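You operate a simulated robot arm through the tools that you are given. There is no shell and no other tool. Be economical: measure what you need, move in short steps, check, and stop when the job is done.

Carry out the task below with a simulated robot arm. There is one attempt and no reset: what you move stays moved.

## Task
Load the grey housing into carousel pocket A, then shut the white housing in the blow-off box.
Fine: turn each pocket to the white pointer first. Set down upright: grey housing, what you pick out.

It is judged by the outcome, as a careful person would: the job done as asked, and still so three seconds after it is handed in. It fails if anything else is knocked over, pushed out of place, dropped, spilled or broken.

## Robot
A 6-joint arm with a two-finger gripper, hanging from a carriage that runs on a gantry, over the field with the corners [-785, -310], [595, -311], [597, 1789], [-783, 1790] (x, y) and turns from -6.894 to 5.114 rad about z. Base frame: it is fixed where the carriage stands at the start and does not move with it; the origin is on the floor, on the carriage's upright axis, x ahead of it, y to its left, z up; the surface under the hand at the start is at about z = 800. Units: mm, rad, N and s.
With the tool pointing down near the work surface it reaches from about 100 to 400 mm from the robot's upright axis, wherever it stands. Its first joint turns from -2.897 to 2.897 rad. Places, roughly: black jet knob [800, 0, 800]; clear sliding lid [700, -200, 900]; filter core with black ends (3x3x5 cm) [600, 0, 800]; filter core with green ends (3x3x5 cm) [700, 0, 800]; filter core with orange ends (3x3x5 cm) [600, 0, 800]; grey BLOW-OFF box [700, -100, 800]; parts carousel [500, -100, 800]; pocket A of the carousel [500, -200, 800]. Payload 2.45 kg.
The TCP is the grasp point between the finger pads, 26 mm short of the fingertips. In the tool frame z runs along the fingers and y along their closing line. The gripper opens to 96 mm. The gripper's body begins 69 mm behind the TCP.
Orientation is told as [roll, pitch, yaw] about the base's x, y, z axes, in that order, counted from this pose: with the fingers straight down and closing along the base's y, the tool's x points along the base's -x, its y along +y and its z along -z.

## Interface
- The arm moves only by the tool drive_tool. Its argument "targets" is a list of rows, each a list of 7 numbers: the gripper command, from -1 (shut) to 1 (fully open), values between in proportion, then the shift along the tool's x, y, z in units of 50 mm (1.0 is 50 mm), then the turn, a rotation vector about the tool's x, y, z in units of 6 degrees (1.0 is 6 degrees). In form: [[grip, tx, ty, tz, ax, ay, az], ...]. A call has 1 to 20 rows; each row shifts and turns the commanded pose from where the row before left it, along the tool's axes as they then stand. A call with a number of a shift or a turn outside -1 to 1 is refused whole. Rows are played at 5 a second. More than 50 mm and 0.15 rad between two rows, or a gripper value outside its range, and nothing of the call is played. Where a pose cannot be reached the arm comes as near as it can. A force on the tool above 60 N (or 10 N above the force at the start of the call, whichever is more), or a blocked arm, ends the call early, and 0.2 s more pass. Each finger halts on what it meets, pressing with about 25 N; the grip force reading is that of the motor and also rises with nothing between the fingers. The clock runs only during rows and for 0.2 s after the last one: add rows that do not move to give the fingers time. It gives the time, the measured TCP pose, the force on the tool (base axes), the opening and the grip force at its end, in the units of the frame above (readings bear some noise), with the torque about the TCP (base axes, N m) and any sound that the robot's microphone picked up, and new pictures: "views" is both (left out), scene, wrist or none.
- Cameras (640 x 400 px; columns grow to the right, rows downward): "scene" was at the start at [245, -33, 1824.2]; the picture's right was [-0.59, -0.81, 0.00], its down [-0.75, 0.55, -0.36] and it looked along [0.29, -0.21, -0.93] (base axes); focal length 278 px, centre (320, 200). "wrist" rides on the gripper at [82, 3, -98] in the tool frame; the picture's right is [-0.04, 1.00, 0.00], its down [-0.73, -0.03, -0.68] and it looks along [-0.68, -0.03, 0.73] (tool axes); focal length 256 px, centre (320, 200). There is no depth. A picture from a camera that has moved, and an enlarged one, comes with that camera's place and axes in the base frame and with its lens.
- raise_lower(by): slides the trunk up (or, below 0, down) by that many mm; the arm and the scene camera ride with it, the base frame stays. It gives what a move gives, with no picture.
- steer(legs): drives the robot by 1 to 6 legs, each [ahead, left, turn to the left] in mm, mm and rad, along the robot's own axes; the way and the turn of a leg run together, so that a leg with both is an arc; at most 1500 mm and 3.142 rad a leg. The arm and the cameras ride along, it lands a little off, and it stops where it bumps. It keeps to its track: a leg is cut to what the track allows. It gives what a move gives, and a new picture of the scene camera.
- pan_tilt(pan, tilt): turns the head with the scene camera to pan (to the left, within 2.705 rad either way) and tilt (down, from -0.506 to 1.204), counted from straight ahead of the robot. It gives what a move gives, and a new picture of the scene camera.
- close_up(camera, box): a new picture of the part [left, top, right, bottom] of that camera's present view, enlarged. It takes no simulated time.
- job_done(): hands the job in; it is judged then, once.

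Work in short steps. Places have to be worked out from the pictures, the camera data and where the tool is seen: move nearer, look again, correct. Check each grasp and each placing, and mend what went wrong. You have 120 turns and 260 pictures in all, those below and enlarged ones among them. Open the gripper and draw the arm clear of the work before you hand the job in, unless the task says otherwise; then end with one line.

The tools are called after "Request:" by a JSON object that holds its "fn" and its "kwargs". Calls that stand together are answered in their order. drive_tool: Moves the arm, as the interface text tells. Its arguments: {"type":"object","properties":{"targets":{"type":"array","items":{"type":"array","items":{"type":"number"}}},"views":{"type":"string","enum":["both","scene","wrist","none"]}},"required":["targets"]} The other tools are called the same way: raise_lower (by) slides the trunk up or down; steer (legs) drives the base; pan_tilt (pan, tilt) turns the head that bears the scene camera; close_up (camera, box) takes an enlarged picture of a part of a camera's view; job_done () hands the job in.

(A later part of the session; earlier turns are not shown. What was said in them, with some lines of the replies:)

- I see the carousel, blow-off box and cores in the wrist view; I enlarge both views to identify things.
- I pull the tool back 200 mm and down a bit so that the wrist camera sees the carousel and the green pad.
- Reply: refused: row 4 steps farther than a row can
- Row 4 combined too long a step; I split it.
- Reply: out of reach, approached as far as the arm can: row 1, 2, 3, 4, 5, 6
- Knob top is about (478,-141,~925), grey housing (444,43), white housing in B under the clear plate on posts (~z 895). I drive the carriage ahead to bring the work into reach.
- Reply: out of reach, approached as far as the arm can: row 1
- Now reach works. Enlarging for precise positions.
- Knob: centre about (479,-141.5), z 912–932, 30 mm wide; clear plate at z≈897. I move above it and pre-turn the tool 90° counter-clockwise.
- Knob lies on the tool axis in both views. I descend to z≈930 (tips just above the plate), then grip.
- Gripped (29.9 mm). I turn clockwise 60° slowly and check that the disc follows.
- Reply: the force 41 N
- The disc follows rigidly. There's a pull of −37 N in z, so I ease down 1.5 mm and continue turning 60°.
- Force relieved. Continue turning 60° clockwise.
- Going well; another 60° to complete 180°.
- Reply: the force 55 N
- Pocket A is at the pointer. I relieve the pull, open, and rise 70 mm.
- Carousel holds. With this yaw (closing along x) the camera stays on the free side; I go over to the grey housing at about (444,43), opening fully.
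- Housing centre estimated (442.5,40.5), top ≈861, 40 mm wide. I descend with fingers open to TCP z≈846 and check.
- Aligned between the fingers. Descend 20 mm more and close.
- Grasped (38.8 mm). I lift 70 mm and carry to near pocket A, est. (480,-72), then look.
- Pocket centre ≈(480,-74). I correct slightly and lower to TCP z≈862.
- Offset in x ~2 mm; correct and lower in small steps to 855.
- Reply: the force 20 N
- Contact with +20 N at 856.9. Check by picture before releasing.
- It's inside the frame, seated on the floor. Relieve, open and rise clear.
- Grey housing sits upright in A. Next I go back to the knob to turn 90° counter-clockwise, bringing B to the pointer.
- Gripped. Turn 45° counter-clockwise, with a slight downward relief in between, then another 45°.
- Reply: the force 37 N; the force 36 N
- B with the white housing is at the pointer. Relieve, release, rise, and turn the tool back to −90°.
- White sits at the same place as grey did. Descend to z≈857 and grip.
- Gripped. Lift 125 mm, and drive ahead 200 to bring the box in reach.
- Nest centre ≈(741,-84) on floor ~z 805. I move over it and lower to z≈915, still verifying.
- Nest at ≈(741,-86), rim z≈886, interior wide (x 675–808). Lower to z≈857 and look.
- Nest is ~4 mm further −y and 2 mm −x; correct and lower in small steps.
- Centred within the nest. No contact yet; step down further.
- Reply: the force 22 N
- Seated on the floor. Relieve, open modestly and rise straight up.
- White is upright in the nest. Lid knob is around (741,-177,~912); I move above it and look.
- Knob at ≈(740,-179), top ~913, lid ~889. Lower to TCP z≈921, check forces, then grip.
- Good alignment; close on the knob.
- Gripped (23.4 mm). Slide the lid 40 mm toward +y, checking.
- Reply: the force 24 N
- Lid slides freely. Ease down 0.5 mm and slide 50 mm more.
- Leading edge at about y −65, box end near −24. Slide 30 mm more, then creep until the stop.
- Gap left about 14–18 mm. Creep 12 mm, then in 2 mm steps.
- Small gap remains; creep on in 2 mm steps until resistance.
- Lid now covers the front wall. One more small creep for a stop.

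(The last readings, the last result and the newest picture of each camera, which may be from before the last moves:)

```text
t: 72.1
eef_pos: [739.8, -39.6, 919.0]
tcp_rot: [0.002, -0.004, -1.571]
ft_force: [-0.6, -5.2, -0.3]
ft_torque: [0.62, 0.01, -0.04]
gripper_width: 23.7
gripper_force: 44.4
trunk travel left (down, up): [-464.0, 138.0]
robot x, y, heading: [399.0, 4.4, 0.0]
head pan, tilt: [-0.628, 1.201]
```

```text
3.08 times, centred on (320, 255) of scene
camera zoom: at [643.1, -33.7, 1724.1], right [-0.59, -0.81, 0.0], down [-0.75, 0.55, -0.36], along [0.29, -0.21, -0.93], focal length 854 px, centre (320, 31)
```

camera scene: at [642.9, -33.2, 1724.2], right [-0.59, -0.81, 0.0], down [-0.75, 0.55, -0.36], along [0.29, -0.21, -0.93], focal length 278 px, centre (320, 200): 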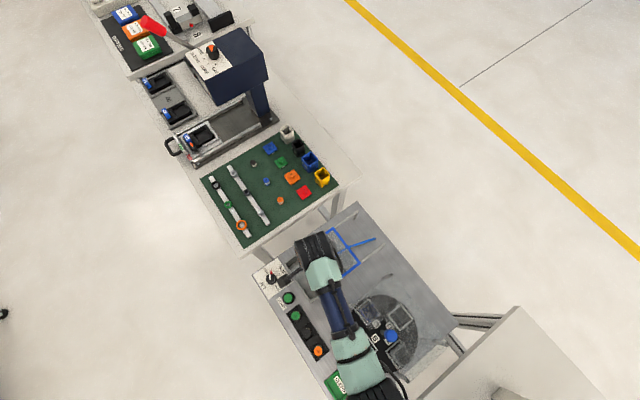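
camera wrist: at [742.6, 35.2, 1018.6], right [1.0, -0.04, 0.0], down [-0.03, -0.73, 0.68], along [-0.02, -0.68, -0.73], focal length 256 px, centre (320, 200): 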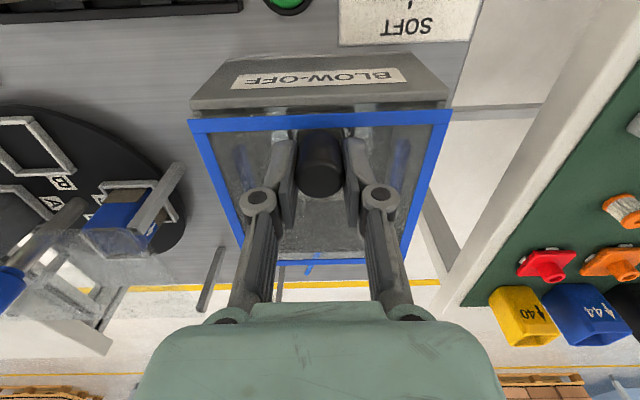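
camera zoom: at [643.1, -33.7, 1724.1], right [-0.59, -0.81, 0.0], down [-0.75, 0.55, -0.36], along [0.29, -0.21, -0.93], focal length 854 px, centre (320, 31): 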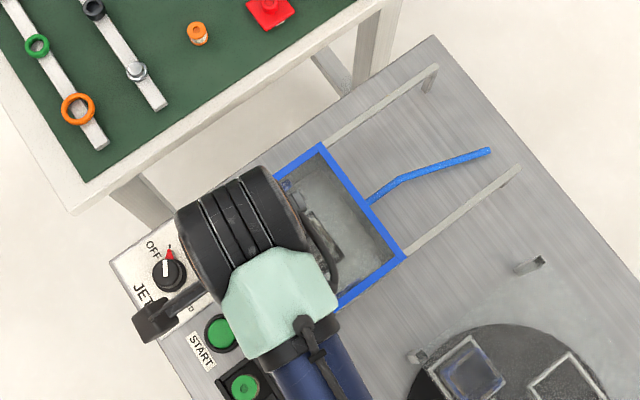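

Stop reached (position held, reaction force). Release the knob and rise, then check.

Request:
{"fn": "drive_tool", "kwargs": {"targets": [[-1, 0, 0, 0, 0, 0, 0], [0.1, 0, 0, 0, 0, 0, 0], [0.2, 0, 0, 0, 0, 0, 0], [0.2, 0, 0, 0, 0, 0, 0], [0.2, 0, 0, -0.7, 0, 0, 0], [0.2, 0, 0, -1, 0, 0, 0], [0.2, 0, 0, -0.8, 0, 0, 0], [0.2, 0, 0, 0, 0, 0, 0]], "views": "wrist"}}

Request:
{"fn": "steer", "kwargs": {"legs": [[-250, 0, 0]]}}

Request:
{"fn": "drive_tool", "kwargs": {"targets": [[0.2, 0, -1, 0, 0, 0, 0], [0.2, 0, -1, 0, 0, 0, 0], [0.2, 0, 0, 0, 0, 0, 0]]}}

Request:
{"fn": "close_up", "kwargs": {"camera": "scene", "box": [210, 150, 410, 350]}}

```text
t: 73.9
eef_pos: [739.5, -38.6, 1034.4]
tcp_rot: [0.006, -0.003, -1.57]
ft_force: [-0.3, -0.1, -0.3]
ft_torque: [0.01, 0.0, -0.01]
gripper_width: 57.6
gripper_force: 0.1
out of reach, approached as far as the arm can: row 7
trunk travel left (down, up): [-464.0, 138.0]
robot x, y, heading: [398.1, -1.1, 0.001]
head pan, tilt: [-0.628, 1.201]
camera wrist: at [741.9, 43.8, 1133.1], right [1.0, -0.04, 0.01], down [-0.03, -0.73, 0.68], along [-0.02, -0.68, -0.73], focal length 256 px, centre (320, 200)
```

wrist: 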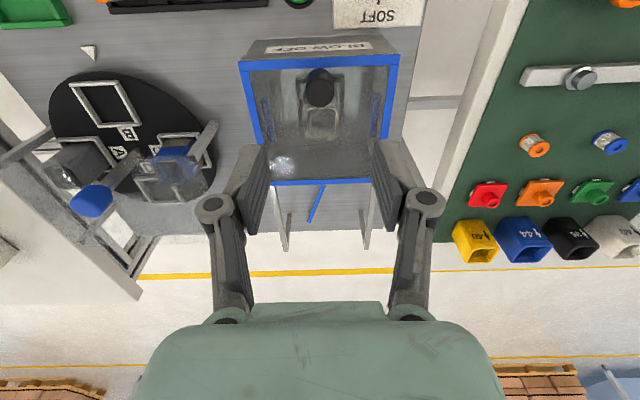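

```text
t: 75.7
eef_pos: [489.5, -39.2, 1034.2]
tcp_rot: [0.007, -0.002, -1.574]
ft_force: [0.8, 0.9, -0.4]
ft_torque: [0.0, 0.03, 0.02]
gripper_width: 57.5
gripper_force: 0.0
trunk travel left (down, up): [-464.0, 138.0]
robot x, y, heading: [148.3, 1.1, -0.001]
head pan, tilt: [-0.628, 1.201]
camera scene: at [393.3, -33.5, 1724.2], right [-0.59, -0.81, 0.0], down [-0.75, 0.55, -0.36], along [0.29, -0.21, -0.93], focal length 278 px, centre (320, 200)
```

scene: 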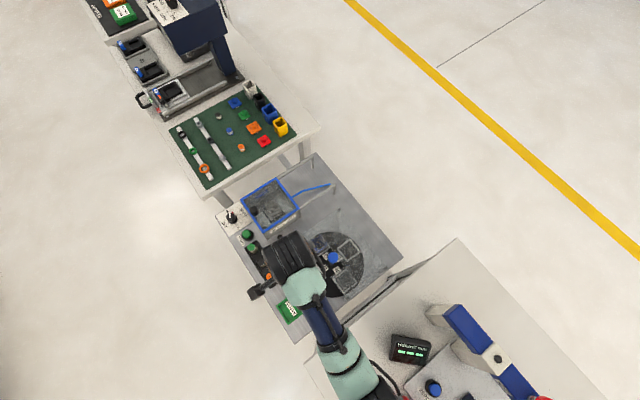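

```text
t: 76.5
eef_pos: [389.3, -38.4, 1033.4]
tcp_rot: [0.007, -0.002, -1.574]
ft_force: [0.2, -0.4, -0.2]
ft_torque: [-0.01, 0.0, 0.03]
gripper_width: 57.5
gripper_force: 0.1
trunk travel left (down, up): [-464.0, 138.0]
robot x, y, heading: [145.5, -1.1, -0.006]
head pan, tilt: [-0.628, 1.201]
camera scene: at [393.2, -33.4, 1724.1], right [-0.59, -0.81, 0.0], down [-0.75, 0.55, -0.36], along [0.29, -0.21, -0.93], focal length 278 px, centre (320, 200)
camera wrist: at [392.1, 43.3, 1132.3], right [1.0, -0.04, 0.01], down [-0.04, -0.73, 0.68], along [-0.02, -0.68, -0.73], focal length 256 px, centre (320, 200)
```

scene: 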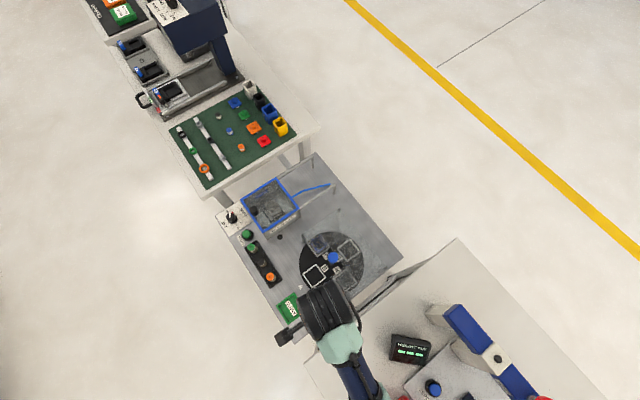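
wrist: 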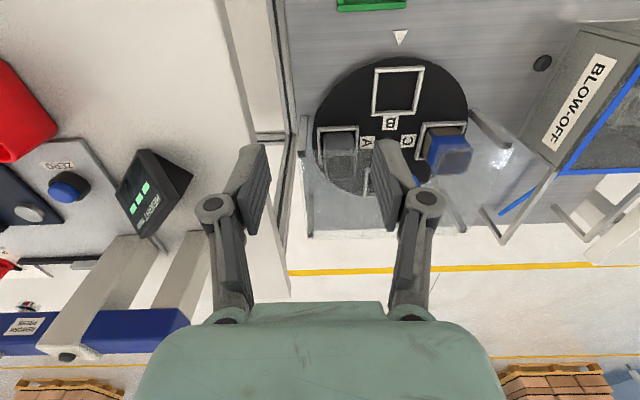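

```text
2.00 times, centred on (310, 250) of scene
camera zoom: at [393.2, -33.4, 1724.1], right [-0.59, -0.81, 0.0], down [-0.75, 0.55, -0.36], along [0.29, -0.21, -0.93], focal length 555 px, centre (340, 100)
```

zoom: 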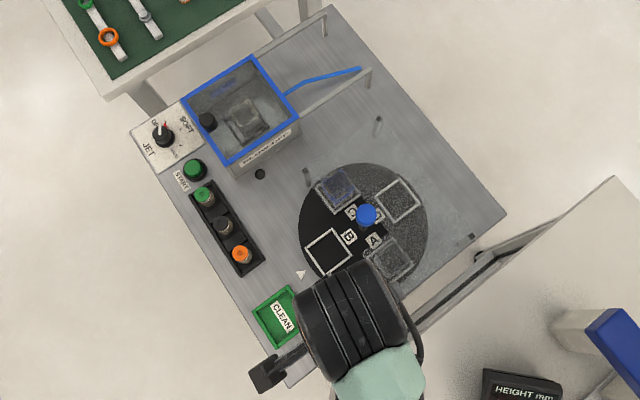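

All looks right; one last enlarged check of the lid.

Request:
{"fn": "close_up", "kwargs": {"camera": "scene", "box": [215, 160, 335, 255]}}

Request:
{"fn": "close_up", "kwargs": {"camera": "wrist", "box": [280, 40, 500, 220]}}

```text
4.21 times, centred on (275, 208) of scene
camera zoom: at [393.2, -33.4, 1724.1], right [-0.59, -0.81, 0.0], down [-0.75, 0.55, -0.36], along [0.29, -0.21, -0.93], focal length 1168 px, centre (510, 168)
```

zoom: 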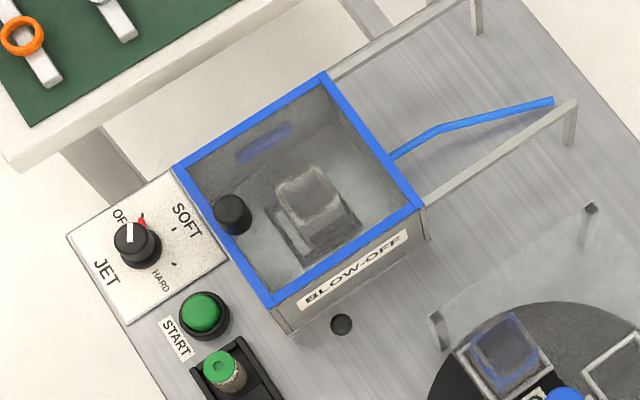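

```text
2.22 times, centred on (390, 130) of wrist
camera zoom: at [392.1, 43.3, 1132.3], right [1.0, -0.04, 0.01], down [-0.04, -0.73, 0.68], along [-0.02, -0.68, -0.73], focal length 569 px, centre (164, 356)
```

zoom: 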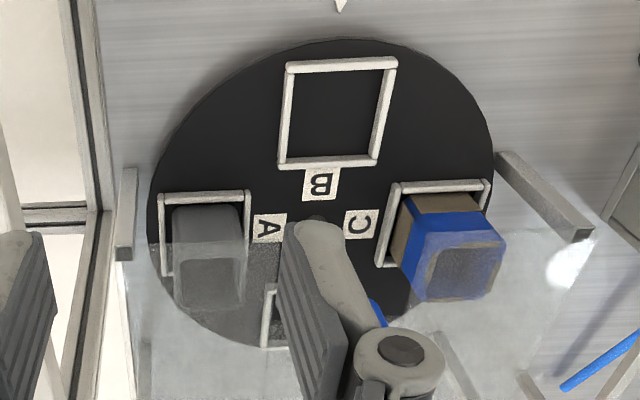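

The grey housing is in A, and the white one is shut in the box. Nothing else has moved, so I hand in.

Request:
{"fn": "job_done", "kwargs": {}}

```text
The job is handed in.
```

The grey housing stands upright in carousel pocket A. The white housing came out of pocket B and stands upright in the blow-off box with the lid slid to its stop. Each pocket was turned to the white pointer first, and nothing else was disturbed.
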